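You operate a simulated robot arm through the tools that you are given. There is no shell and no other tool. Be economical: measure what you need, move in short steps, check, and stop when the job is done.

Carry out the task below with a simulated two-armed robot. There is one attempt and no reset: what you move stays moved.

Task
Take the grey rag from the top of the steel table and lay it out flat on the top of the packing bench.

It is judged by the outcome, as a careful person would: the job done as asked, and still so three seconds after it is handed in. It fails if anything else is knocked over, pushed out of place, dropped, spilled or broken.

Robot
Two 7-joint arms with two-finger parallel grippers on one trunk, on a base that drives. Base frame: it is fixed to the floor where the robot stands at the start and does not move with it; the origin is under the middle of the robot, x ahead of it, y to its left, z up; the surface under the hand at the start is at about z = 800. Lengths are in mm, angles in degrees, forces in N, time in s.
The left shoulder is at the start at [70, 163, 1020], the right one opposite. With the tool pointing down near the work surface each hand reaches from about 380 to 880 mm from the robot's upright axis, wherever it stands, measured 20 degrees to its own side. Places, roughly: top of the packing bench [2700, -200, 900]. Payload 3.43 kg a hand.
The tool frame of a hand sits at the grasp point between the pads (the TCP): z along the fingers, y along the line on which they close. The tips reach 34 mm beyond it. Largest opening 128 mm; finger width 24, thickness 12; the body of the gripper, 48 by 130 mm, starts 96 mm behind the TCP.
Orientation is told as [roll, pitch, yaw] about the base's x, y, z axes, in that order, counted from this pose: with the fingers straight down and closing along the base's y, the tool's x points along the base's -x, its y along +y and its z along -z.

Tools
- The arms move only by the tool jog_arm. It takes "left_increments", "right_increments" or both (then of equal length, played together; a hand with none holds still); each is one flat list of numbers, 7 for each row, row after row: the shift along the base's x, y, z in m, then the turn, a rotation vector about the base's x, y, z in degrees, then the opening in per cent of the stroke, from 0 (shut) to 100 (fully open). In form: [tx, ty, tz, ax, ay, az, grip, tx, ty, tz, ax, ay, az, grip, ...]. A call has 1 to 20 rows; each row shifts and turns the commanded pose from where the row before left it. A row lasts 0.2 s, in which the tool goes at most 50 mm and 8.6 degrees; a call with a longer step from one row to the next is refused whole, and so is a gripper value outside its range. A pose out of reach is approached as far as the arm can. The call stops where the force on the tool passes 40 N (or 10 N more than at its start, if that is more) or the arm is blocked; 0.2 s more then pass. The fingers move at their own pace (about 153 mm/s each) and stop on an object; they squeeze with about 40 N. The grip force told is the motor's: it shows also when the fingers shut on nothing. Time passes only in rows, and 0.2 s behind the last, so rows that do not move let the fingers close. It gives the time, the measured TCP pose, the force on the tool (base axes), the opening and the grip force at its end, in the units of the frame above (readings bear some noise), with the torque about the TCP (base axes, N m) and any sound that the robot's microphone picked up.
- Cameras (640 x 400 px; columns grow to the right, rows downward): "scene" is now at [138.3, -7.5, 1228.3]; the picture's right is [-0.03, -1.00, 0.00], its down [-0.61, 0.02, -0.79] and it looks along [0.79, -0.03, -0.61] (base axes); focal length 248 px, centre (320, 200). "left" rides on the left gripper at [76, 11, -160] in its tool frame; the picture's right is [-0.15, 0.99, 0.00], its down [-0.88, -0.13, -0.46] and it looks along [-0.45, -0.07, 0.89] (tool axes); focal length 234 px, centre (320, 200). "right" rides on the right gripper at [76, -11, -160] in its tool frame; the picture's right is [0.15, 0.99, 0.00], its down [-0.88, 0.13, -0.46] and it looks along [-0.45, 0.07, 0.89] (tool axes); focal length 234 px, centre (320, 200). There is no depth. A picture from a camera that has moved, and an enlarged one, comes with that camera's place and axes in the base frame and with its lens. The place of the scene camera against the robot may be out by one fixed shift of up to 25 mm in any direction.
- capture(camera): a new picture of that camera. It takes no simulated time.
- lift_body(by): slides the trunk up (or, below 0, down) by that many mm; the arms and the scene camera ride with it, the base frame stays. It gives what a move gives, with no picture.
- base_move(legs): drives the robot by 1 to 6 legs, each [ahead, left, turn to the left] in mm, mm and degrees, along the robot's own axes; the way and the turn of a leg run together, so that a leg with both is an arc; at most 1500 mm and 180 degrees a leg. The arms and the cameras ride along, it lands a little off, and it stops where it bumps. It gives what a move gives.
- head_to(pan, tilt): turns the head with the scene camera to pan (to the left, within 86 degrees either way) and tilt (down, from -29 to 69), counted from straight ahead of the robot. It gives what a move gives.
- close_up(camera, box): a new picture of the part [left, top, right, bottom] of that camera's present view, enlarged. It takes no simulated time.
- sign_off(): hands the job in; it is judged then, once.

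Work in short steps. Places have to be worked out from the pictures, the camera data and where the tool is seen: move nearer, look again, correct. Check each grasp and each placing, and mend what went wrong. You have 120 turns and 92 pictures in all, those below and enlarged ones among them. Open the grippers and draw the arms clear of the work before you hand the job in, unless the task says otherwise; then end with one line.

The tools are called after "Call:" as a command line: name --argument value ..., lists and objects as JSON in quotes. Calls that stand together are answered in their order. jog_arm: Moves the arms, as the interface text tells. Its arguments: {"type":"object","properties":{"left_increments":{"type":"array"},"right_increments":{"type":"array"}},"required":[]} The other tools are called the same way: lift_body (by) slides the trunk up or down; base_move (legs) drives the base; head_to (pan, tilt) turns the head that bears the scene camera; capture (camera) takes a picture; close_up (camera, box) takes an enlarged picture of a part of a camera's view; sign_off () hands the job in.

At the start:

```text
time_s: 0.0
left_eef_pos: [641.7, 228.1, 992.3]
left_orientation: [0.0, 0.1, 0.0]
left_ft_force: [-0.3, 0.0, 0.0]
left_torque: [-0.04, -0.03, 0.01]
left_grip_width: 127.9
left_grasp_force: 0.0
right_eef_pos: [576.0, -363.1, 1031.6]
right_orientation: [0.0, 0.0, 0.0]
right_ft_force: [0.3, 0.4, -0.4]
right_torque: [-0.01, 0.02, 0.0]
right_grip_width: 128.0
right_grasp_force: 0.0
trunk travel left (down, up): [-500.0, 440.0]
robot x, y, heading: [-0.6, -3.1, 0.1]
head pan, tilt: [-1.9, 37.7]
```

scene: 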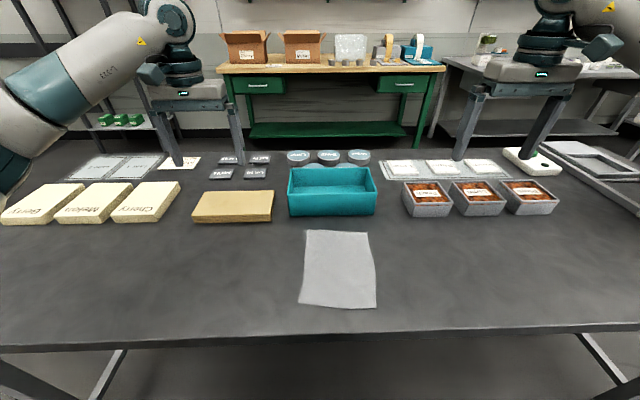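
right: 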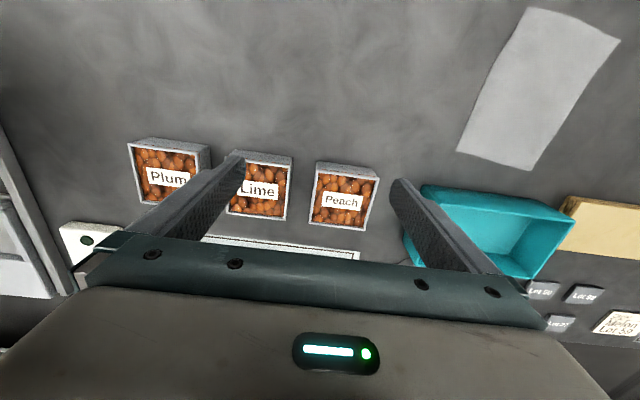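
left: 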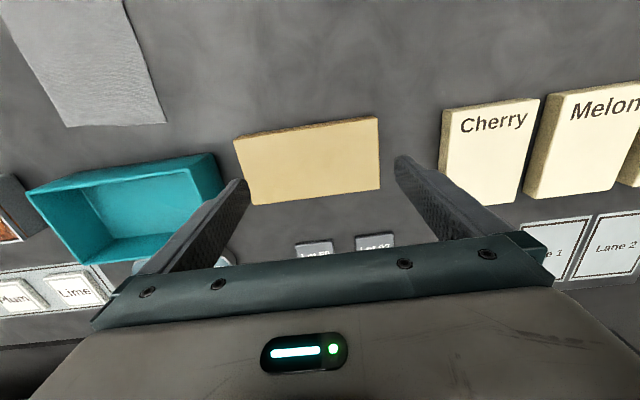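

The rag spans roughly x 375–570, y −143 to +20 on the table (z≈800). I'll look around first, to plan the route and see the rag more closely.

Call:
close_up --camera "scene" --box '[260, 210, 420, 330]'

Call:
close_up --camera "scene" --box '[200, 0, 480, 175]'

Call:
head_to --pan 70 --tilt 25

Call:
capture --camera "scene"

Call:
head_to --pan -70 --tilt 25

Call:
capture --camera "scene"

```text
3.33 times, centred on (340, 270) of scene
camera zoom: at [138.3, -7.5, 1228.3], right [-0.03, -1.0, 0.0], down [-0.61, 0.02, -0.79], along [0.79, -0.03, -0.61], focal length 828 px, centre (253, -33)
```

zoom: 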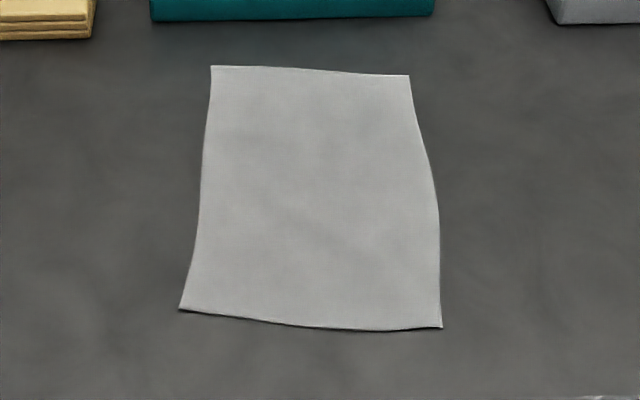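

```text
2.29 times, centred on (340, 88) of scene
camera zoom: at [138.3, -7.5, 1228.3], right [-0.03, -1.0, 0.0], down [-0.61, 0.02, -0.79], along [0.79, -0.03, -0.61], focal length 568 px, centre (274, 457)
```

zoom: 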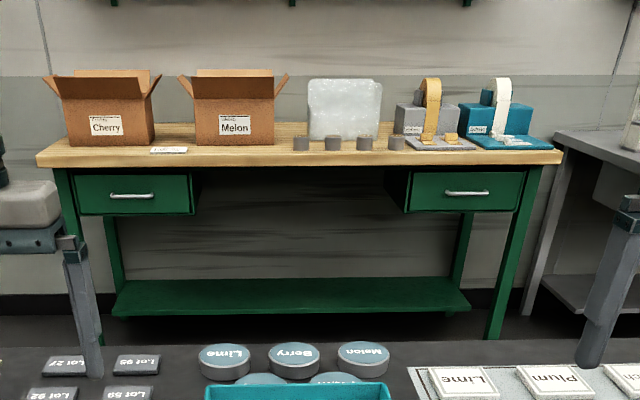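

```text
time_s: 1.4
left_eef_pos: [642.8, 227.7, 991.9]
left_orientation: [0.0, 0.0, 0.1]
left_ft_force: [-0.1, -0.1, -0.1]
left_torque: [-0.03, -0.01, -0.01]
left_grip_width: 127.9
left_grasp_force: 0.1
right_eef_pos: [576.6, -364.3, 1032.0]
right_orientation: [0.0, -0.1, 0.0]
right_ft_force: [0.2, -0.5, -0.5]
right_torque: [0.01, 0.0, -0.02]
right_grip_width: 127.9
right_grasp_force: 0.0
trunk travel left (down, up): [-500.0, 440.0]
robot x, y, heading: [-1.8, -1.8, 0.2]
head pan, tilt: [70.0, 25.0]
```

```text
86 pictures are left
camera scene: at [83.4, 82.0, 1248.2], right [0.94, -0.34, 0.0], down [-0.15, -0.4, -0.91], along [0.31, 0.85, -0.42], focal length 248 px, centre (320, 200)
```

scene: 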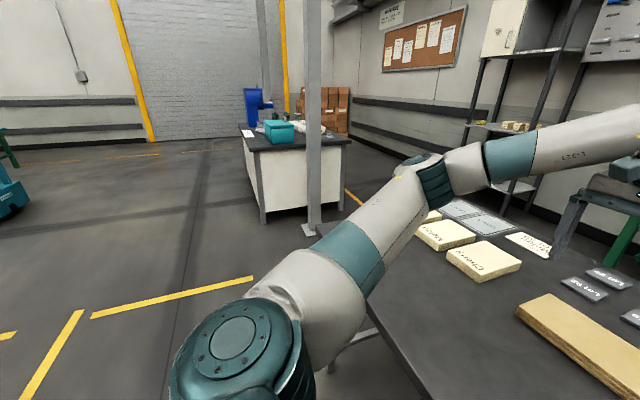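

```text
time_s: 3.7
left_eef_pos: [642.1, 227.8, 991.5]
left_orientation: [0.0, 0.0, -0.1]
left_ft_force: [-0.2, 0.3, 0.3]
left_torque: [-0.03, 0.0, -0.01]
left_grip_width: 127.9
left_grasp_force: 0.1
right_eef_pos: [574.9, -362.5, 1031.5]
right_orientation: [0.0, 0.0, 0.0]
right_ft_force: [-0.1, 0.2, 0.5]
right_torque: [0.02, 0.01, 0.01]
right_grip_width: 128.1
right_grasp_force: 0.0
trunk travel left (down, up): [-500.0, 440.0]
robot x, y, heading: [-4.3, 2.8, -0.0]
head pan, tilt: [-70.0, 25.0]
```

```text
85 pictures are left
camera scene: at [83.4, -91.1, 1248.2], right [-0.94, -0.34, 0.0], down [-0.14, 0.4, -0.91], along [0.31, -0.85, -0.42], focal length 248 px, centre (320, 200)
```

scene: 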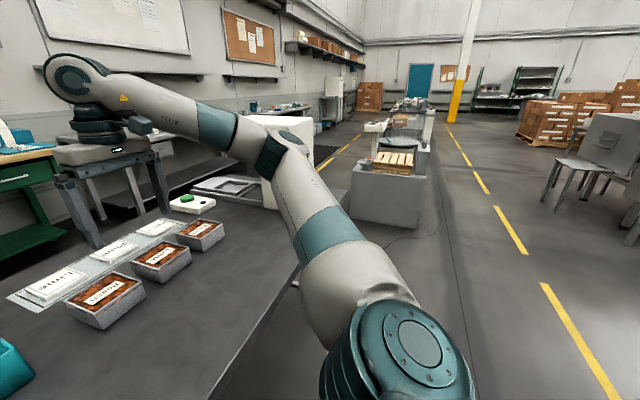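

The bench is shallow and partly occupied, so I'll raise the trunk to look down at it and find a free spot.

Call:
lift_body --by 430

Call:
head_to --pan 0 --tilt 25

Call:
capture --camera "scene"

Call:
close_up --camera "scene" --box '[200, 90, 460, 250]'

```text
refused: 430 is not a number from -400 to 400
```

```text
time_s: 5.1
left_eef_pos: [642.1, 227.2, 991.2]
left_orientation: [0.1, 0.0, 0.0]
left_ft_force: [0.1, -0.4, -0.2]
left_torque: [-0.03, 0.01, -0.03]
left_grip_width: 127.9
left_grasp_force: 0.0
right_eef_pos: [576.1, -363.3, 1032.9]
right_orientation: [0.0, 0.1, 0.1]
right_ft_force: [-0.3, 0.3, 0.0]
right_torque: [-0.01, -0.01, 0.0]
right_grip_width: 128.1
right_grasp_force: 0.1
trunk travel left (down, up): [-500.0, 440.0]
robot x, y, heading: [-3.6, 0.6, -0.1]
head pan, tilt: [0.0, 25.0]
```

```text
84 pictures are left
camera scene: at [144.0, -4.6, 1248.1], right [0.0, -1.0, 0.0], down [-0.42, 0.0, -0.91], along [0.91, 0.0, -0.42], focal length 248 px, centre (320, 200)
```

scene: 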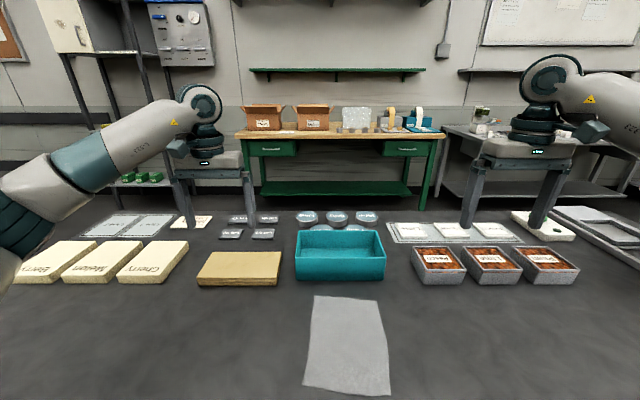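

```text
2.46 times, centred on (330, 170) of scene
camera zoom: at [144.0, -4.6, 1248.1], right [0.0, -1.0, 0.0], down [-0.42, 0.0, -0.91], along [0.91, 0.0, -0.42], focal length 612 px, centre (295, 274)
```

zoom: 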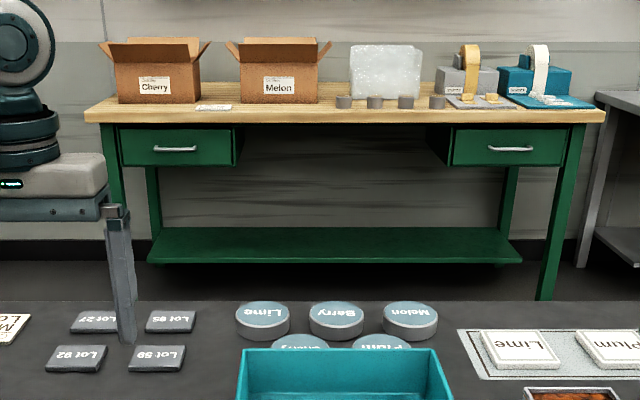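

The first lift was refused for exceeding 400 mm; I'll lift by 400 and look again.

Call:
lift_body --by 400

Call:
close_up --camera "scene" --box '[200, 140, 460, 300]'

Call:
capture --camera "scene"

```text
time_s: 8.9
left_eef_pos: [641.6, 227.2, 1391.7]
left_orientation: [0.0, 0.0, 0.0]
left_ft_force: [0.5, 0.1, 0.8]
left_torque: [-0.01, -0.02, -0.02]
left_grip_width: 127.8
left_grasp_force: 0.0
right_eef_pos: [576.0, -364.8, 1431.9]
right_orientation: [0.0, 0.0, 0.0]
right_ft_force: [0.6, 0.3, -0.2]
right_torque: [-0.03, 0.02, 0.0]
right_grip_width: 128.3
right_grasp_force: 0.1
trunk travel left (down, up): [-900.0, 40.0]
robot x, y, heading: [1.8, 0.2, 0.1]
head pan, tilt: [0.0, 25.0]
```

```text
2.46 times, centred on (330, 220) of scene
camera zoom: at [144.2, -4.6, 1648.1], right [0.0, -1.0, 0.0], down [-0.42, 0.0, -0.91], along [0.91, 0.0, -0.42], focal length 612 px, centre (295, 151)
```

zoom: 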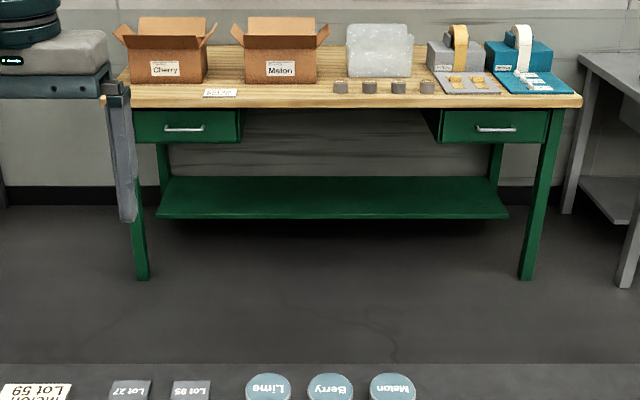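

```text
81 pictures are left
camera scene: at [144.2, -4.6, 1648.1], right [0.0, -1.0, 0.0], down [-0.42, 0.0, -0.91], along [0.91, 0.0, -0.42], focal length 248 px, centre (320, 200)
```

scene: 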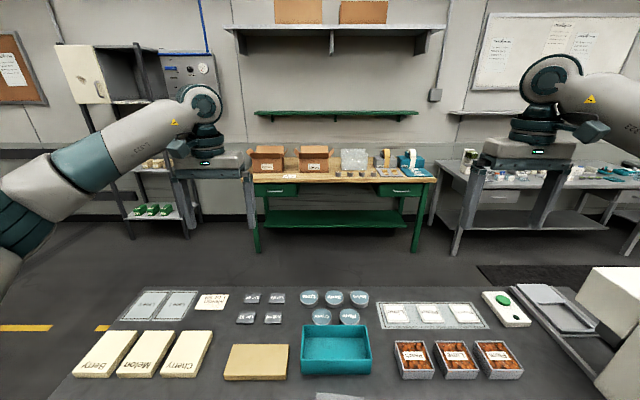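

The bench top has only a front strip of about 165 mm free, between the note card and the cups (y −120 to +200). The rag (140×195) has to lie there with its long side along y, so I'll grip a long edge. I'll back off, shift left and turn −45° so both hands can reach the rag's left long edge.

Call:
base_move --legs '[[-50, 0, 0], [0, 470, 0], [0, 0, -45]]'

Call:
head_to --pan 0 --tilt 55

Call:
capture --camera "scene"

```text
time_s: 14.3
left_eef_pos: [568.5, 181.8, 1391.3]
left_orientation: [0.1, -0.1, -44.4]
left_ft_force: [0.7, 0.2, 0.2]
left_torque: [0.0, 0.01, 0.02]
left_grip_width: 127.9
left_grasp_force: 0.1
right_eef_pos: [110.4, -194.3, 1432.6]
right_orientation: [0.1, -0.1, -44.4]
right_ft_force: [-0.5, 0.6, -0.2]
right_torque: [-0.01, 0.0, 0.03]
right_grip_width: 128.1
right_grasp_force: 0.0
trunk travel left (down, up): [-900.0, 40.0]
robot x, y, heading: [-45.0, 470.3, -44.2]
head pan, tilt: [0.0, 25.0]
```

```text
time_s: 15.2
left_eef_pos: [567.8, 181.5, 1392.8]
left_orientation: [0.0, 0.1, -44.3]
left_ft_force: [0.1, 0.5, 0.1]
left_torque: [0.0, 0.01, 0.02]
left_grip_width: 127.9
left_grasp_force: 0.1
right_eef_pos: [108.0, -194.1, 1432.6]
right_orientation: [0.0, 0.0, -44.3]
right_ft_force: [-0.8, -0.3, 0.7]
right_torque: [0.02, 0.01, -0.01]
right_grip_width: 128.0
right_grasp_force: 0.1
trunk travel left (down, up): [-900.0, 40.0]
robot x, y, heading: [-51.3, 468.9, -44.3]
head pan, tilt: [0.0, 55.0]
```

```text
80 pictures are left
camera scene: at [39.5, 378.1, 1604.2], right [-0.7, -0.71, 0.0], down [-0.58, 0.57, -0.57], along [0.41, -0.4, -0.82], focal length 248 px, centre (320, 200)
```

scene: 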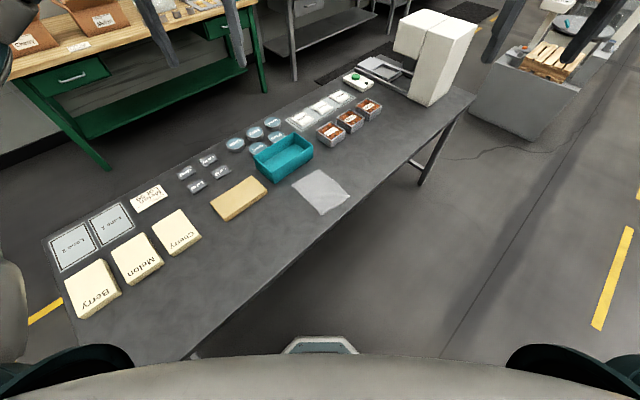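

The route on the left of the table looks clear. I'll lower the trunk back and view the rag from the head and left hand.

Call:
lift_body --by -350

Call:
capture --camera "scene"

Call:
capture --camera "left"

```text
time_s: 18.6
left_eef_pos: [568.9, 182.4, 1044.3]
left_orientation: [0.0, -0.1, -44.5]
left_ft_force: [-0.6, -0.1, -0.6]
left_torque: [0.02, -0.03, 0.04]
left_grip_width: 128.1
left_grasp_force: 0.0
right_eef_pos: [107.1, -193.1, 1080.7]
right_orientation: [-0.1, 0.0, -44.4]
right_ft_force: [-0.7, 0.8, -0.4]
right_torque: [0.0, -0.02, 0.0]
right_grip_width: 128.0
right_grasp_force: 0.0
trunk travel left (down, up): [-550.0, 390.0]
robot x, y, heading: [-49.5, 471.3, -44.5]
head pan, tilt: [0.0, 55.0]
```

```text
79 pictures are left
camera scene: at [39.5, 378.4, 1254.2], right [-0.7, -0.71, 0.0], down [-0.58, 0.57, -0.57], along [0.41, -0.4, -0.82], focal length 248 px, centre (320, 200)
```

scene: 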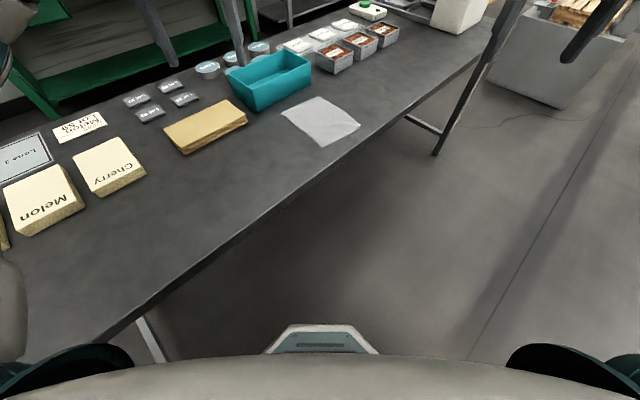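

```text
78 pictures are left
camera left: at [522.7, 243.2, 1202.2], right [0.8, 0.6, 0.0], down [0.54, -0.71, 0.46], along [0.27, -0.36, -0.89], focal length 234 px, centre (320, 200)
```

left: 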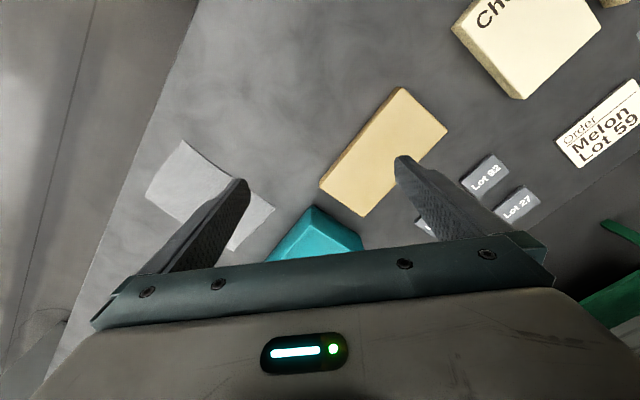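

From the left camera I get the near-left corner ≈ (388, 27) and the far-left corner ≈ (580, 8). I'll bring both hands above the corners, turned so the fingers close across the long edge.

Call:
jog_arm --left_increments '[-0.0006, -0.0172, -0.013, 0, 0, 3.9, 40, -0.0006, -0.0172, -0.013, 0, 0, 3.9, 40, -0.0006, -0.0172, -0.013, 0, 0, 3.9, 40, -0.0006, -0.0172, -0.013, 0, 0, 3.9, 40, -0.0006, -0.0172, -0.013, 0, 0, 3.9, 40, -0.0006, -0.0172, -0.013, 0, 0, 3.9, 40, -0.0006, -0.0172, -0.013, 0, 0, 3.9, 40, -0.0006, -0.0172, -0.013, 0, 0, 3.9, 40, -0.0006, -0.0172, -0.013, 0, 0, 3.9, 40, -0.0006, -0.0172, -0.013, 0, 0, 3.9, 40]' --right_increments '[0.0296, 0.0218, -0.0167, 0, 0, 3.9, 40, 0.0296, 0.0218, -0.0167, 0, 0, 3.9, 40, 0.0296, 0.0218, -0.0167, 0, 0, 3.9, 40, 0.0296, 0.0218, -0.0167, 0, 0, 3.9, 40, 0.0296, 0.0218, -0.0167, 0, 0, 3.9, 40, 0.0296, 0.0218, -0.0167, 0, 0, 3.9, 40, 0.0296, 0.0218, -0.0167, 0, 0, 3.9, 40, 0.0296, 0.0218, -0.0167, 0, 0, 3.9, 40, 0.0296, 0.0218, -0.0167, 0, 0, 3.9, 40, 0.0296, 0.0218, -0.0167, 0, 0, 3.9, 40]'

Call:
capture --camera "scene"

Call:
capture --camera "left"

Call:
capture --camera "right"

```text
time_s: 20.8
left_eef_pos: [562.5, 8.7, 910.7]
left_orientation: [0.0, 0.0, -5.5]
left_ft_force: [1.3, -0.7, -0.1]
left_torque: [-0.01, 0.01, 0.0]
left_grip_width: 51.6
left_grasp_force: 0.0
right_eef_pos: [404.6, 24.9, 914.0]
right_orientation: [0.0, 0.1, -5.4]
right_ft_force: [0.2, -0.6, -0.3]
right_torque: [0.01, 0.05, -0.02]
right_grip_width: 50.9
right_grasp_force: 0.0
trunk travel left (down, up): [-550.0, 390.0]
robot x, y, heading: [-51.6, 468.1, -44.3]
head pan, tilt: [0.0, 55.0]
```

```text
77 pictures are left
camera scene: at [40.7, 378.2, 1254.1], right [-0.7, -0.71, 0.0], down [-0.59, 0.57, -0.57], along [0.41, -0.4, -0.82], focal length 248 px, centre (320, 200)
```

scene: 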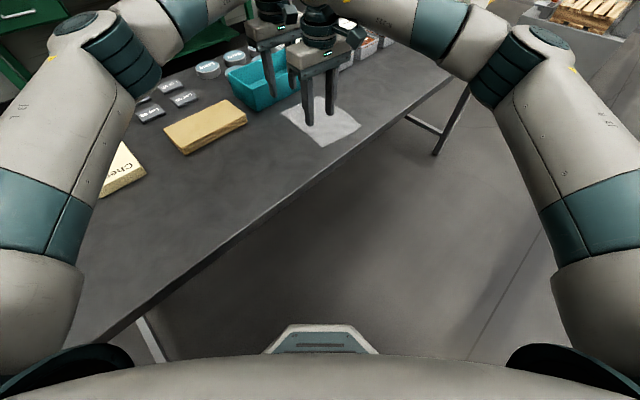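

```text
76 pictures are left
camera left: at [488.6, 27.6, 1071.5], right [0.24, 0.97, 0.0], down [0.87, -0.21, 0.45], along [0.44, -0.11, -0.89], focal length 234 px, centre (320, 200)
```

left: 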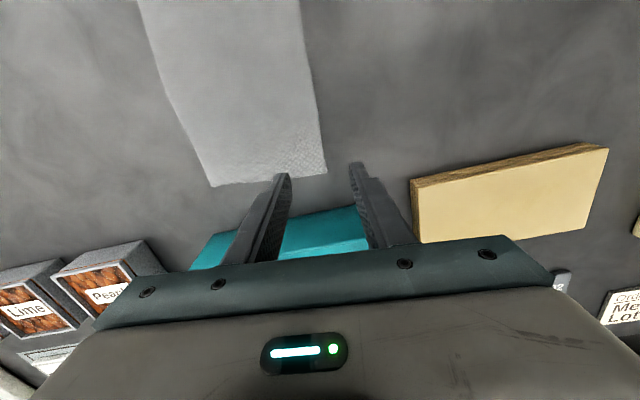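

```text
75 pictures are left
camera right: at [328.8, 20.4, 1075.0], right [-0.05, 1.0, 0.0], down [0.89, 0.05, 0.46], along [0.45, 0.02, -0.89], focal length 234 px, centre (320, 200)
```

right: 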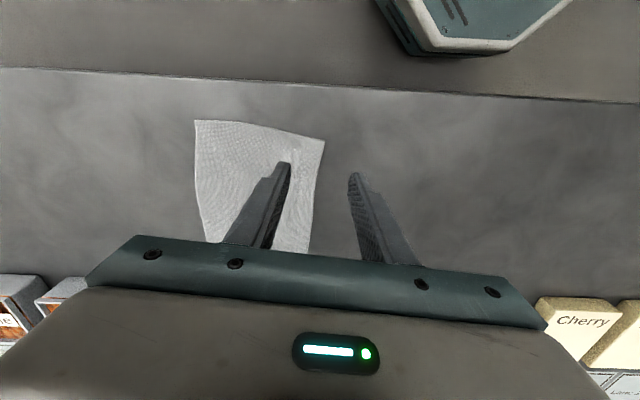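

Corners are refined: far-left (587, 10) and near-left (391, 29), with the rag about 196×147 mm. I'll descend to just above the table.

Call:
jog_arm --left_increments '[0.0033, 0, -0.0236, 0, 0, 0, 40, 0.0033, 0, -0.0236, 0, 0, 0, 40, 0.0033, 0, -0.0236, 0, 0, 0, 40]' --right_increments '[0, -0.001, -0.0247, 0, 0, 0, 40, 0, -0.001, -0.0247, 0, 0, 0, 40, 0, -0.001, -0.0247, 0, 0, 0, 40]'

Call:
jog_arm --left_increments '[0, 0, -0.002, 0, 0, 0, 40, 0, 0, -0.002, 0, 0, 0, 40, 0, 0, -0.001, 0, 0, 0, 40]' --right_increments '[0, 0, -0.002, 0, 0, 0, 40, 0, 0, -0.002, 0, 0, 0, 40, 0, 0, -0.001, 0, 0, 0, 40]'

Call:
capture --camera "left"

Call:
capture --camera "right"

```text
time_s: 21.6
left_eef_pos: [572.6, 8.9, 840.3]
left_orientation: [0.1, 0.0, -5.5]
left_ft_force: [-0.5, -0.5, 0.5]
left_torque: [0.01, 0.03, -0.01]
left_grip_width: 51.7
left_grasp_force: 0.1
right_eef_pos: [404.4, 22.0, 842.2]
right_orientation: [0.0, -0.1, -5.5]
right_ft_force: [0.2, -1.0, 1.0]
right_torque: [0.01, 0.0, -0.01]
right_grip_width: 51.0
right_grasp_force: 0.0
trunk travel left (down, up): [-550.0, 390.0]
robot x, y, heading: [-51.1, 467.8, -44.7]
head pan, tilt: [0.0, 55.0]
```

```text
time_s: 22.4
left_eef_pos: [572.0, 10.0, 836.7]
left_orientation: [0.0, 0.1, -5.5]
left_ft_force: [0.4, 0.8, 0.3]
left_torque: [-0.03, 0.0, 0.0]
left_grip_width: 51.2
left_grasp_force: 0.0
right_eef_pos: [404.1, 20.6, 836.3]
right_orientation: [0.0, 0.0, -5.5]
right_ft_force: [-0.2, 0.0, 0.5]
right_torque: [-0.02, 0.04, -0.04]
right_grip_width: 50.9
right_grasp_force: 0.0
trunk travel left (down, up): [-550.0, 390.0]
robot x, y, heading: [-46.2, 468.0, -44.1]
head pan, tilt: [0.0, 55.0]
```

```text
74 pictures are left
camera left: at [498.7, 28.2, 996.5], right [0.24, 0.97, 0.0], down [0.86, -0.21, 0.46], along [0.44, -0.11, -0.89], focal length 234 px, centre (320, 200)
```

left: 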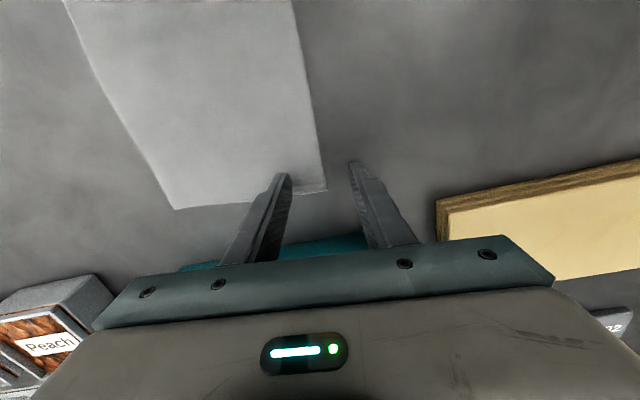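

```text
73 pictures are left
camera right: at [327.0, 17.5, 996.2], right [-0.05, 1.0, 0.0], down [0.89, 0.05, 0.46], along [0.45, 0.02, -0.89], focal length 234 px, centre (320, 200)
```

right: 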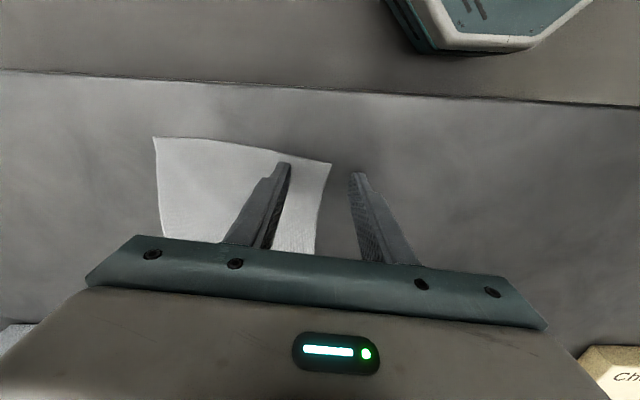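

No contact yet at 836. I'll continue in 1 mm steps until a light touch.

Call:
jog_arm --left_increments '[0, -0.003, -0.001, 0, 0, 0, 40, 0, 0, -0.001, 0, 0, 0, 40, 0, 0, -0.001, 0, 0, 0, 40]' --right_increments '[0, 0, -0.001, 0, 0, 0, 40, 0, 0, -0.001, 0, 0, 0, 40, 0, 0, -0.001, 0, 0, 0, 40]'

```text
time_s: 23.2
left_eef_pos: [570.9, 6.6, 835.5]
left_orientation: [0.0, -0.1, -5.4]
left_ft_force: [1.2, -0.2, 6.2]
left_torque: [-0.18, 0.0, 0.04]
left_grip_width: 51.1
left_grasp_force: 0.1
right_eef_pos: [404.5, 21.9, 835.5]
right_orientation: [-0.1, -0.1, -5.4]
right_ft_force: [1.4, -0.9, 13.4]
right_torque: [-0.44, 0.07, 0.06]
right_grip_width: 51.8
right_grasp_force: 0.8
trunk travel left (down, up): [-550.0, 390.0]
robot x, y, heading: [-51.5, 470.7, -44.3]
head pan, tilt: [0.0, 55.0]
```

Both hands are in light contact. Closing the fingers now.

Call:
jog_arm --left_increments '[0, 0, -0.0005, 0, 0, 0, 20, 0, 0, 0, 0, 0, 0, 0, 0, 0, 0, 0, 0, 0, 0, 0, 0, 0, 0, 0, 0, 0]' --right_increments '[0, 0, 0, 0, 0, 0, 20, 0, 0, 0, 0, 0, 0, 0, 0, 0, 0, 0, 0, 0, 0, 0, 0, 0, 0, 0, 0, 0]'

Call:
capture --camera "left"

Call:
capture --camera "right"

```text
time_s: 24.2
left_eef_pos: [570.4, 6.7, 834.6]
left_orientation: [-0.2, -0.1, -5.6]
left_ft_force: [-0.9, -1.1, 9.2]
left_torque: [-0.11, -0.01, -0.01]
left_grip_width: 2.1
left_grasp_force: 37.0
right_eef_pos: [403.3, 22.6, 835.9]
right_orientation: [-0.1, -0.2, -5.4]
right_ft_force: [1.7, -3.8, 21.9]
right_torque: [-0.18, 0.11, 0.0]
right_grip_width: 2.3
right_grasp_force: 37.4
trunk travel left (down, up): [-550.0, 390.0]
robot x, y, heading: [-51.9, 464.7, -44.3]
head pan, tilt: [0.0, 55.0]
```

```text
72 pictures are left
camera left: at [496.2, 26.5, 995.1], right [0.24, 0.97, 0.0], down [0.86, -0.21, 0.46], along [0.44, -0.11, -0.89], focal length 234 px, centre (320, 200)
```

left: 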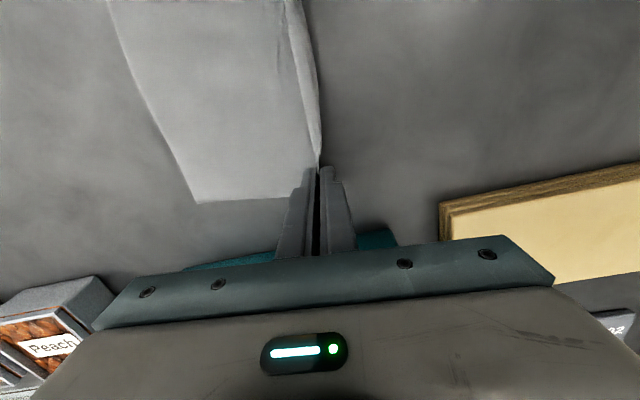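

```text
71 pictures are left
camera right: at [325.1, 18.4, 995.3], right [-0.05, 1.0, 0.0], down [0.89, 0.05, 0.46], along [0.46, 0.02, -0.89], focal length 234 px, centre (320, 200)
```

right: 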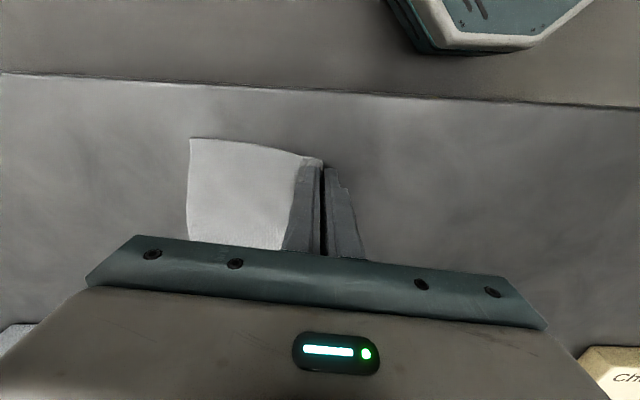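

Both pinches caught a fold (width ≈ 2 mm). Lifting together.

Call:
jog_arm --left_increments '[0, 0, 0.02, 0, 0, 0, 0, 0, 0, 0.02, 0, 0, 0, 0, 0, 0, 0.02, 0, 0, 0, 0, 0, 0, 0.02, 0, 0, 0, 0, 0, 0, 0.02, 0, 0, 0, 0, 0, 0, 0.02, 0, 0, 0, 0, 0, 0, 0.02, 0, 0, 0, 0, 0, 0, 0.02, 0, 0, 0, 0, 0, 0, 0.02, 0, 0, 0, 0, 0, 0, 0.02, 0, 0, 0, 0]' --right_increments '[0, 0, 0.02, 0, 0, 0, 0, 0, 0, 0.02, 0, 0, 0, 0, 0, 0, 0.02, 0, 0, 0, 0, 0, 0, 0.02, 0, 0, 0, 0, 0, 0, 0.02, 0, 0, 0, 0, 0, 0, 0.02, 0, 0, 0, 0, 0, 0, 0.02, 0, 0, 0, 0, 0, 0, 0.02, 0, 0, 0, 0, 0, 0, 0.02, 0, 0, 0, 0, 0, 0, 0.02, 0, 0, 0, 0]'

Call:
capture --camera "scene"

Call:
capture --camera "left"

```text
time_s: 26.4
left_eef_pos: [571.3, 6.2, 1034.1]
left_orientation: [0.0, -0.1, -5.5]
left_ft_force: [-1.8, 0.2, 0.1]
left_torque: [-0.01, 0.03, 0.02]
left_grip_width: 2.3
left_grasp_force: 37.5
right_eef_pos: [402.9, 21.5, 1034.0]
right_orientation: [0.0, 0.1, -5.3]
right_ft_force: [0.7, -0.2, 0.1]
right_torque: [-0.01, -0.05, 0.02]
right_grip_width: 2.3
right_grasp_force: 36.9
trunk travel left (down, up): [-550.0, 390.0]
robot x, y, heading: [-47.9, 468.8, -44.4]
head pan, tilt: [0.0, 55.0]
```

```text
70 pictures are left
camera scene: at [38.8, 378.7, 1254.2], right [-0.7, -0.71, 0.0], down [-0.58, 0.57, -0.57], along [0.41, -0.4, -0.82], focal length 248 px, centre (320, 200)
```

scene: 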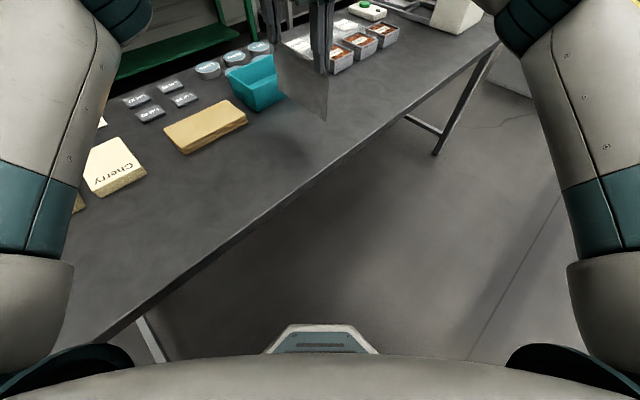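

```text
69 pictures are left
camera left: at [498.1, 26.0, 1194.1], right [0.24, 0.97, 0.0], down [0.86, -0.21, 0.46], along [0.44, -0.11, -0.89], focal length 234 px, centre (320, 200)
```

left: 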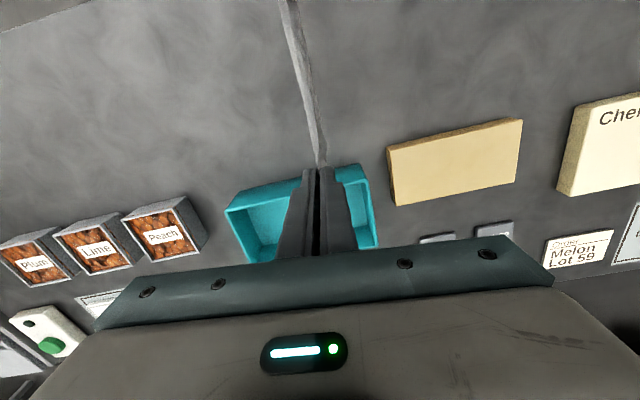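

The cloth hangs cleanly from both hands. Raise the trunk, turn back to heading 0, back away and move left, then check the way.

Call:
lift_body --by 250

Call:
base_move --legs '[[0, 0, 44.4], [-100, 0, 0], [0, 830, 0]]'

Call:
head_to --pan 0 --tilt 35

Call:
capture --camera "scene"

```text
time_s: 29.0
left_eef_pos: [573.4, 7.4, 1283.1]
left_orientation: [0.0, 0.1, -5.5]
left_ft_force: [-2.0, 0.3, 0.2]
left_torque: [0.01, 0.02, 0.0]
left_grip_width: 2.4
left_grasp_force: 36.6
right_eef_pos: [403.4, 20.1, 1283.2]
right_orientation: [0.0, 0.0, -5.4]
right_ft_force: [0.6, -0.3, 0.2]
right_torque: [0.01, -0.02, -0.01]
right_grip_width: 2.5
right_grasp_force: 36.7
trunk travel left (down, up): [-800.0, 140.0]
robot x, y, heading: [-50.4, 469.8, -44.6]
head pan, tilt: [0.0, 55.0]
```

```text
time_s: 36.2
left_eef_pos: [608.8, 1415.5, 1283.2]
left_orientation: [0.0, 0.0, 39.9]
left_ft_force: [-0.5, -0.6, -0.4]
left_torque: [-0.02, 0.03, -0.08]
left_grip_width: 2.3
left_grasp_force: 36.9
right_eef_pos: [479.8, 1304.2, 1283.3]
right_orientation: [0.0, 0.0, 39.9]
right_ft_force: [0.8, 0.6, 0.0]
right_torque: [0.0, -0.02, -0.07]
right_grip_width: 2.6
right_grasp_force: 37.4
trunk travel left (down, up): [-800.0, 140.0]
robot x, y, heading: [-160.2, 1297.7, 1.3]
head pan, tilt: [0.0, 55.0]
```

```text
time_s: 37.1
left_eef_pos: [608.4, 1415.7, 1283.6]
left_orientation: [0.0, 0.0, 39.9]
left_ft_force: [-1.3, -0.4, -0.2]
left_torque: [-0.04, -0.01, -0.03]
left_grip_width: 2.7
left_grasp_force: 36.7
right_eef_pos: [479.7, 1305.0, 1282.7]
right_orientation: [0.0, 0.0, 39.8]
right_ft_force: [0.2, 0.1, 0.5]
right_torque: [0.02, 0.01, -0.05]
right_grip_width: 2.3
right_grasp_force: 37.5
trunk travel left (down, up): [-800.0, 140.0]
robot x, y, heading: [-156.4, 1298.4, 1.1]
head pan, tilt: [0.0, 35.0]
```

```text
68 pictures are left
camera scene: at [-17.6, 1295.8, 1532.3], right [0.02, -1.0, 0.0], down [-0.57, -0.01, -0.82], along [0.82, 0.01, -0.57], focal length 248 px, centre (320, 200)
```

scene: 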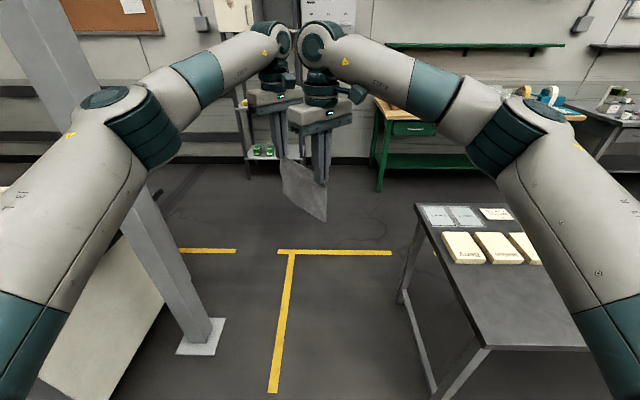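

The gap between table end (y≈825) and post (y≈1950) is clear. I'll drive ahead past the table, then strafe right to stand before the bench strip.

Call:
base_move --legs '[[0, 0, -1.2], [800, 0, 0], [750, 0, 0], [0, -900, 0]]'

Call:
capture --camera "scene"

```text
time_s: 49.8
left_eef_pos: [2131.4, 438.8, 1282.6]
left_orientation: [0.1, -0.1, 37.3]
left_ft_force: [-1.6, -2.0, -0.3]
left_torque: [-0.05, -0.01, 0.01]
left_grip_width: 2.2
left_grasp_force: 36.9
right_eef_pos: [1998.6, 334.4, 1283.3]
right_orientation: [0.1, 0.0, 37.3]
right_ft_force: [1.3, -0.6, -0.6]
right_torque: [-0.04, -0.02, -0.02]
right_grip_width: 2.4
right_grasp_force: 37.1
trunk travel left (down, up): [-800.0, 140.0]
robot x, y, heading: [1360.4, 354.9, -1.7]
head pan, tilt: [0.0, 35.0]
```

```text
67 pictures are left
camera scene: at [1500.7, 347.1, 1532.4], right [-0.03, -1.0, 0.0], down [-0.57, 0.02, -0.82], along [0.82, -0.02, -0.57], focal length 248 px, centre (320, 200)
```

scene: 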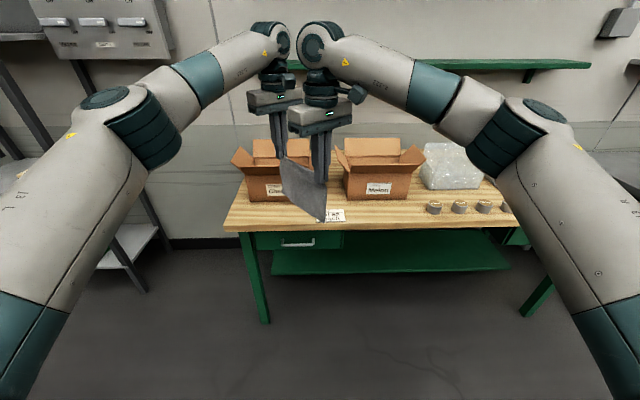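

The strip is in view. I'll turn to square up, shift right to face it, and zoom for measurement.

Call:
base_move --legs '[[0, 0, 1.7], [0, -310, 0]]'

Call:
head_to --pan 0 --tilt 35

Call:
close_up --camera "scene" --box '[180, 110, 460, 285]'

```text
time_s: 52.2
left_eef_pos: [2127.2, 159.8, 1283.3]
left_orientation: [-0.1, 0.1, 39.3]
left_ft_force: [-0.7, -1.5, -0.5]
left_torque: [-0.05, 0.04, -0.04]
left_grip_width: 2.4
left_grasp_force: 37.1
right_eef_pos: [1997.1, 50.2, 1281.3]
right_orientation: [-0.1, 0.0, 39.3]
right_ft_force: [-0.1, 1.6, -0.2]
right_torque: [0.01, -0.05, -0.02]
right_grip_width: 2.3
right_grasp_force: 37.1
trunk travel left (down, up): [-800.0, 140.0]
robot x, y, heading: [1359.3, 47.2, 0.3]
head pan, tilt: [0.0, 35.0]
```

```text
time_s: 52.8
left_eef_pos: [2127.3, 159.5, 1283.1]
left_orientation: [0.0, 0.1, 39.3]
left_ft_force: [-1.2, -1.1, -0.6]
left_torque: [-0.07, 0.01, -0.06]
left_grip_width: 2.1
left_grasp_force: 37.2
right_eef_pos: [1999.6, 50.6, 1282.8]
right_orientation: [0.1, 0.1, 39.4]
right_ft_force: [0.6, 1.4, -0.5]
right_torque: [0.03, -0.04, -0.02]
right_grip_width: 2.6
right_grasp_force: 37.0
trunk travel left (down, up): [-800.0, 140.0]
robot x, y, heading: [1362.8, 47.9, 0.2]
head pan, tilt: [0.0, 35.0]
```

```text
2.29 times, centred on (320, 198) of scene
camera zoom: at [1501.5, 45.4, 1532.4], right [0.01, -1.0, 0.0], down [-0.57, 0.0, -0.82], along [0.82, 0.0, -0.57], focal length 568 px, centre (320, 206)
```

zoom: 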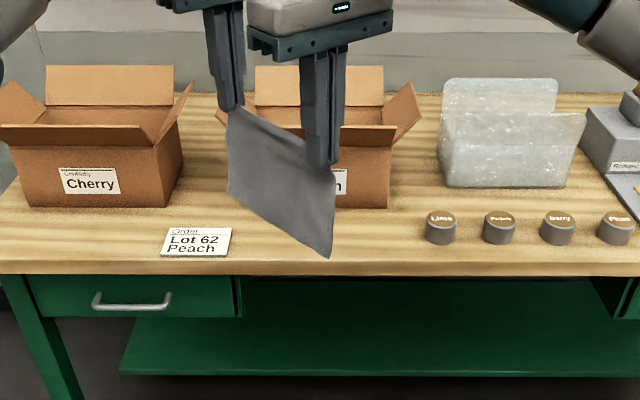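

The strip is about 165 mm deep: bench edge x≈2235, Melon box front x≈2400, note card right edge y≈207, first cup y≈−139. Target rag centre y≈40. I'll rotate the hand pair +50° about its midpoint so the held edge runs parallel to the bench edge, in two halves.

Call:
jog_arm --left_increments '[-0.005, 0.0053, 0, 0, 0, 4.96, 0, -0.0054, 0.0048, 0, 0, 0, 4.96, 0, -0.0058, 0.0044, 0, 0, 0, 4.96, 0, -0.0061, 0.0039, 0, 0, 0, 4.96, 0, -0.0065, 0.0033, 0, 0, 0, 4.96, 0]' --right_increments '[0.005, -0.0053, 0, 0, 0, 4.96, 0, 0.0054, -0.0048, 0, 0, 0, 4.96, 0, 0.0058, -0.0044, 0, 0, 0, 4.96, 0, 0.0061, -0.0039, 0, 0, 0, 4.96, 0, 0.0065, -0.0033, 0, 0, 0, 4.96, 0]'

Call:
capture --camera "scene"

```text
time_s: 54.0
left_eef_pos: [2096.0, 174.8, 1285.1]
left_orientation: [0.0, 0.4, 63.7]
left_ft_force: [-26.9, -30.9, -0.2]
left_torque: [-0.85, 0.69, -0.17]
left_grip_width: 2.4
left_grasp_force: 37.2
right_eef_pos: [1983.4, 28.7, 1281.0]
right_orientation: [-0.2, -0.7, 64.0]
right_ft_force: [25.5, 31.5, 1.0]
right_torque: [0.93, -0.76, -0.13]
right_grip_width: 2.6
right_grasp_force: 37.2
right hand out of reach, approached as far as the arm can: row 4, 5
trunk travel left (down, up): [-800.0, 140.0]
robot x, y, heading: [1361.6, 48.2, 0.3]
head pan, tilt: [0.0, 35.0]
```

```text
65 pictures are left
camera scene: at [1500.3, 43.7, 1532.5], right [0.01, -1.0, 0.0], down [-0.57, 0.0, -0.82], along [0.82, 0.0, -0.57], focal length 248 px, centre (320, 200)
```

scene: 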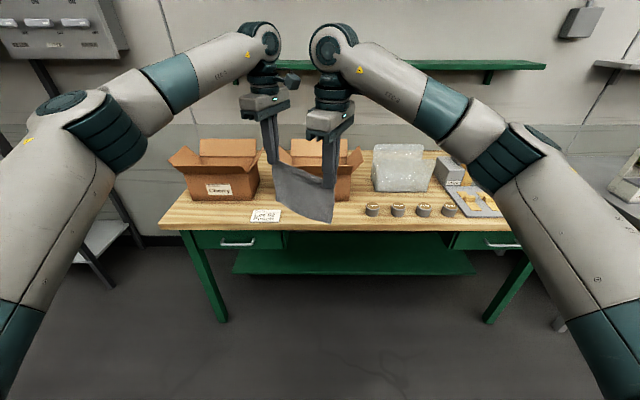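

The right wrist hit its limit near yaw 60, and the cloth is taut. I'll step back the last rows to relieve it.

Call:
jog_arm --left_increments '[0.0065, -0.0033, 0, 0, 0, -4.96, 0, 0.0061, -0.0039, 0, 0, 0, -4.96, 0, 0.0058, -0.0044, 0, 0, 0, -4.96, 0]' --right_increments '[-0.0065, 0.0033, 0, 0, 0, -4.96, 0, -0.0061, 0.0039, 0, 0, 0, -4.96, 0, -0.0058, 0.0044, 0, 0, 0, -4.96, 0]'

Call:
capture --camera "scene"

```text
time_s: 54.6
left_eef_pos: [2105.5, 167.5, 1283.8]
left_orientation: [0.2, 0.7, 55.6]
left_ft_force: [-17.2, -15.7, 0.3]
left_torque: [-0.45, 0.41, -0.08]
left_grip_width: 2.5
left_grasp_force: 37.1
right_eef_pos: [1975.8, 34.4, 1281.5]
right_orientation: [0.0, -0.9, 56.2]
right_ft_force: [17.3, 15.5, -0.1]
right_torque: [0.44, -0.46, -0.09]
right_grip_width: 1.9
right_grasp_force: 36.7
trunk travel left (down, up): [-800.0, 140.0]
robot x, y, heading: [1363.5, 50.5, 0.4]
head pan, tilt: [0.0, 35.0]
stopped in row 2 (right hand): the force on the tool passed its limit at 51 N (the readings are from after the stop); the commanded pose is now the measured one
```

```text
64 pictures are left
camera scene: at [1501.1, 43.7, 1532.4], right [0.01, -1.0, 0.0], down [-0.57, 0.0, -0.82], along [0.82, 0.0, -0.57], focal length 248 px, centre (320, 200)
```

scene: 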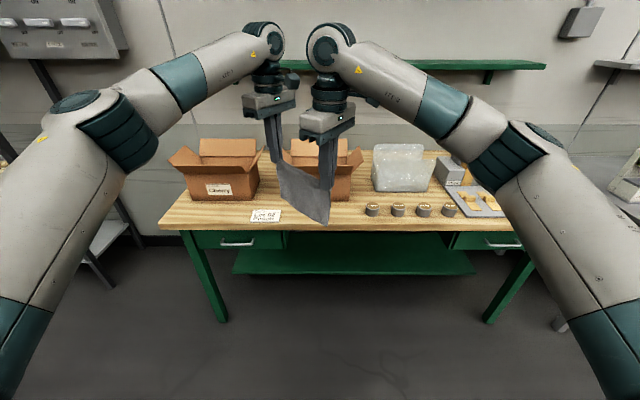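

Relieve the tension: bring the hands back to ~169 mm separation and turn the wrists back to 45° so they're square with the held edge.

Call:
jog_arm --left_increments '[-0.002, -0.002, 0, 0, 0, -3.5, 0, -0.002, -0.002, 0, 0, 0, -3.5, 0, 0, 0, 0, 0, 0, -3.5, 0]' --right_increments '[0.004, 0.004, 0, 0, 0, -3.5, 0, 0.004, 0.004, 0, 0, 0, -3.5, 0, 0, 0, 0, 0, 0, -3.5, 0]'

Call:
close_up --camera "scene" --box '[200, 80, 400, 240]'

Call:
capture --camera "left"

Call:
capture --camera "right"

```text
time_s: 55.4
left_eef_pos: [2101.5, 166.9, 1282.8]
left_orientation: [0.2, 0.5, 45.5]
left_ft_force: [0.4, -0.3, 0.2]
left_torque: [0.02, 0.03, -0.03]
left_grip_width: 2.1
left_grasp_force: 36.5
right_eef_pos: [1983.0, 41.5, 1280.9]
right_orientation: [0.0, -0.5, 45.8]
right_ft_force: [-0.1, 1.5, 0.0]
right_torque: [0.0, -0.01, 0.05]
right_grip_width: 2.2
right_grasp_force: 36.9
trunk travel left (down, up): [-800.0, 140.0]
robot x, y, heading: [1361.7, 47.9, 0.1]
head pan, tilt: [0.0, 35.0]
```

```text
2.50 times, centred on (300, 160) of scene
camera zoom: at [1501.3, 44.3, 1532.4], right [0.01, -1.0, 0.0], down [-0.57, 0.0, -0.82], along [0.82, 0.0, -0.57], focal length 621 px, centre (370, 300)
```

zoom: 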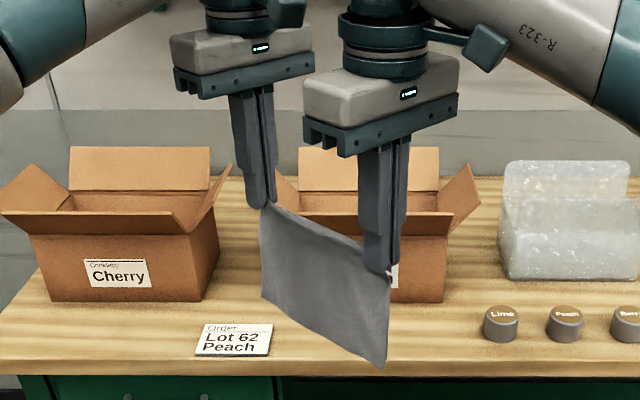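

```text
62 pictures are left
camera left: at [2043.2, 121.8, 1443.8], right [-0.6, 0.8, 0.0], down [0.71, 0.54, 0.45], along [0.36, 0.27, -0.89], focal length 234 px, centre (320, 200)
```

left: 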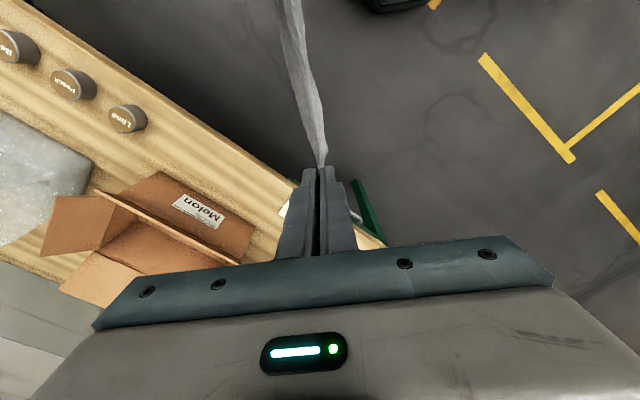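

```text
61 pictures are left
camera right: at [1936.2, -22.1, 1439.6], right [-0.81, 0.58, 0.0], down [0.52, 0.72, 0.46], along [0.27, 0.38, -0.89], focal length 234 px, centre (320, 200)
```

right: 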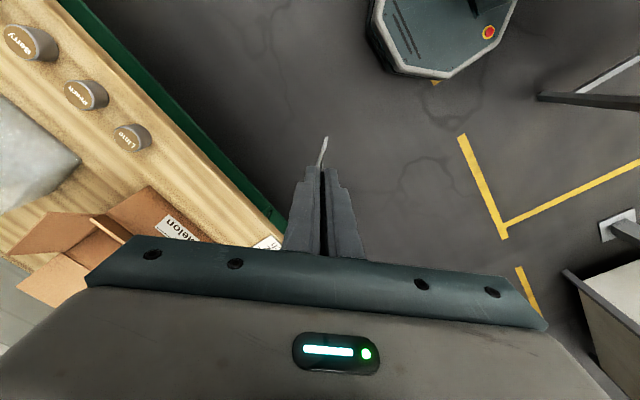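

The cloth is still evenly held. Now strafe right and turn the base by 43° so the edge becomes parallel to the bench, then look.

Call:
base_move --legs '[[0, -516, 0], [0, 0, 43.3]]'

Call:
head_to --pan 0 --tilt 40

Call:
capture --camera "scene"

```text
time_s: 60.4
left_eef_pos: [1821.9, 129.8, 1282.9]
left_orientation: [0.2, 0.6, 88.6]
left_ft_force: [0.0, -0.4, -0.5]
left_torque: [-0.04, 0.01, -0.06]
left_grip_width: 2.4
left_grasp_force: 37.5
right_eef_pos: [1820.3, -42.9, 1280.0]
right_orientation: [0.0, -0.6, 89.0]
right_ft_force: [1.0, 0.7, -0.9]
right_torque: [0.0, 0.01, -0.05]
right_grip_width: 2.1
right_grasp_force: 36.8
trunk travel left (down, up): [-800.0, 140.0]
robot x, y, heading: [1362.3, -457.6, 43.3]
head pan, tilt: [0.0, 35.0]
```

```text
time_s: 61.0
left_eef_pos: [1821.2, 130.7, 1282.3]
left_orientation: [0.2, 0.5, 88.6]
left_ft_force: [0.9, -0.1, -0.6]
left_torque: [-0.06, -0.01, -0.05]
left_grip_width: 2.4
left_grasp_force: 37.2
right_eef_pos: [1821.6, -42.3, 1280.1]
right_orientation: [0.1, -0.5, 89.0]
right_ft_force: [-0.2, 1.0, 0.7]
right_torque: [0.0, -0.02, -0.05]
right_grip_width: 2.3
right_grasp_force: 37.1
trunk travel left (down, up): [-800.0, 140.0]
robot x, y, heading: [1361.6, -460.3, 43.4]
head pan, tilt: [0.0, 40.0]
```

```text
60 pictures are left
camera scene: at [1462.2, -373.1, 1524.8], right [0.69, -0.73, 0.0], down [-0.47, -0.44, -0.77], along [0.56, 0.53, -0.64], focal length 248 px, centre (320, 200)
```

scene: 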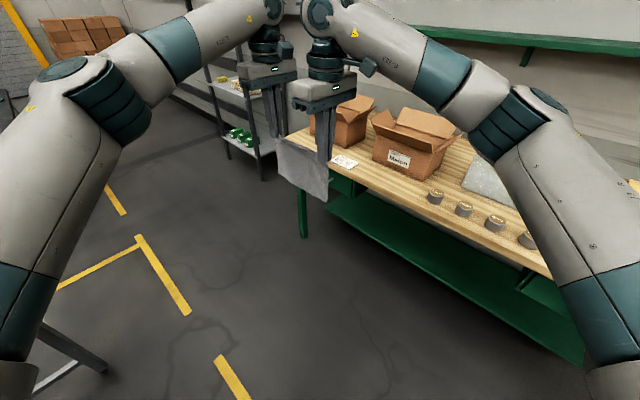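

The held edge is parallel to the bench. Drive toward the bench by 370 mm in x, and then view with hand cameras.

Call:
base_move --legs '[[269, -254, 0]]'

Call:
capture --camera "scene"

Call:
capture --camera "right"

Call:
capture --camera "left"

```text
time_s: 63.4
left_eef_pos: [2183.0, 137.2, 1284.2]
left_orientation: [0.0, 0.6, 89.1]
left_ft_force: [0.6, 0.1, 0.1]
left_torque: [0.02, -0.05, -0.02]
left_grip_width: 2.3
left_grasp_force: 36.8
right_eef_pos: [2182.2, -36.1, 1280.8]
right_orientation: [0.0, -0.7, 89.4]
right_ft_force: [-0.2, 0.1, 0.6]
right_torque: [-0.01, -0.03, -0.06]
right_grip_width: 2.1
right_grasp_force: 36.7
trunk travel left (down, up): [-800.0, 140.0]
robot x, y, heading: [1728.4, -458.9, 44.2]
head pan, tilt: [0.0, 40.0]
```

```text
59 pictures are left
camera scene: at [1827.0, -370.6, 1525.0], right [0.69, -0.72, 0.0], down [-0.46, -0.45, -0.77], along [0.55, 0.53, -0.64], focal length 248 px, centre (320, 200)
```

scene: 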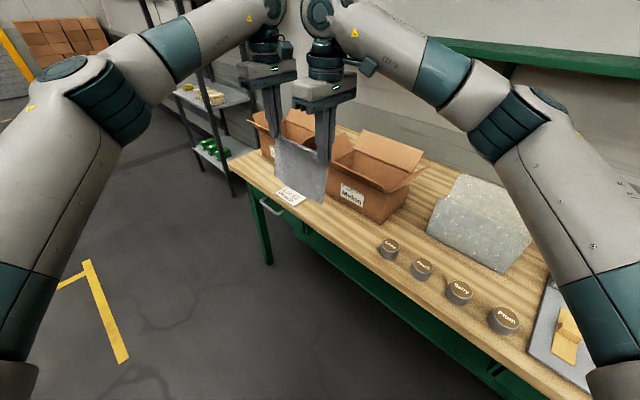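

```text
58 pictures are left
camera right: at [2192.8, -114.0, 1440.1], right [-0.99, -0.14, 0.0], down [-0.12, 0.88, 0.46], along [-0.06, 0.46, -0.89], focal length 234 px, centre (320, 200)
```

right: 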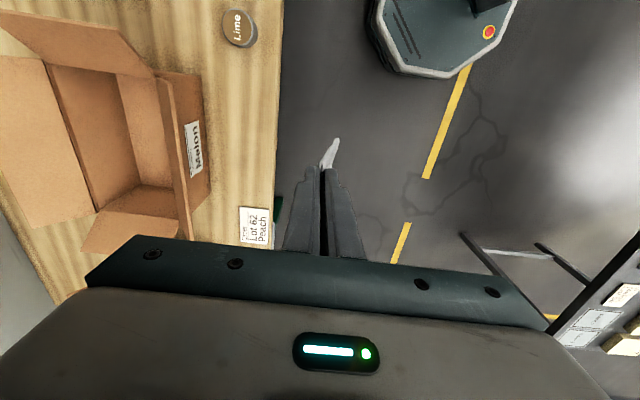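

```text
57 pictures are left
camera left: at [2171.7, 62.5, 1444.3], right [-0.99, 0.16, 0.0], down [0.15, 0.88, 0.45], along [0.07, 0.44, -0.89], focal length 234 px, centre (320, 200)
```

left: 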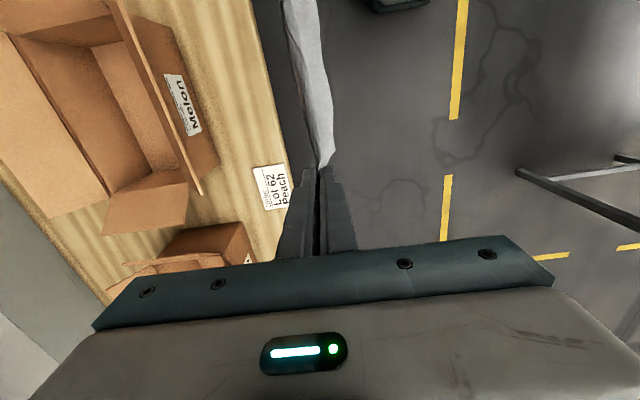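

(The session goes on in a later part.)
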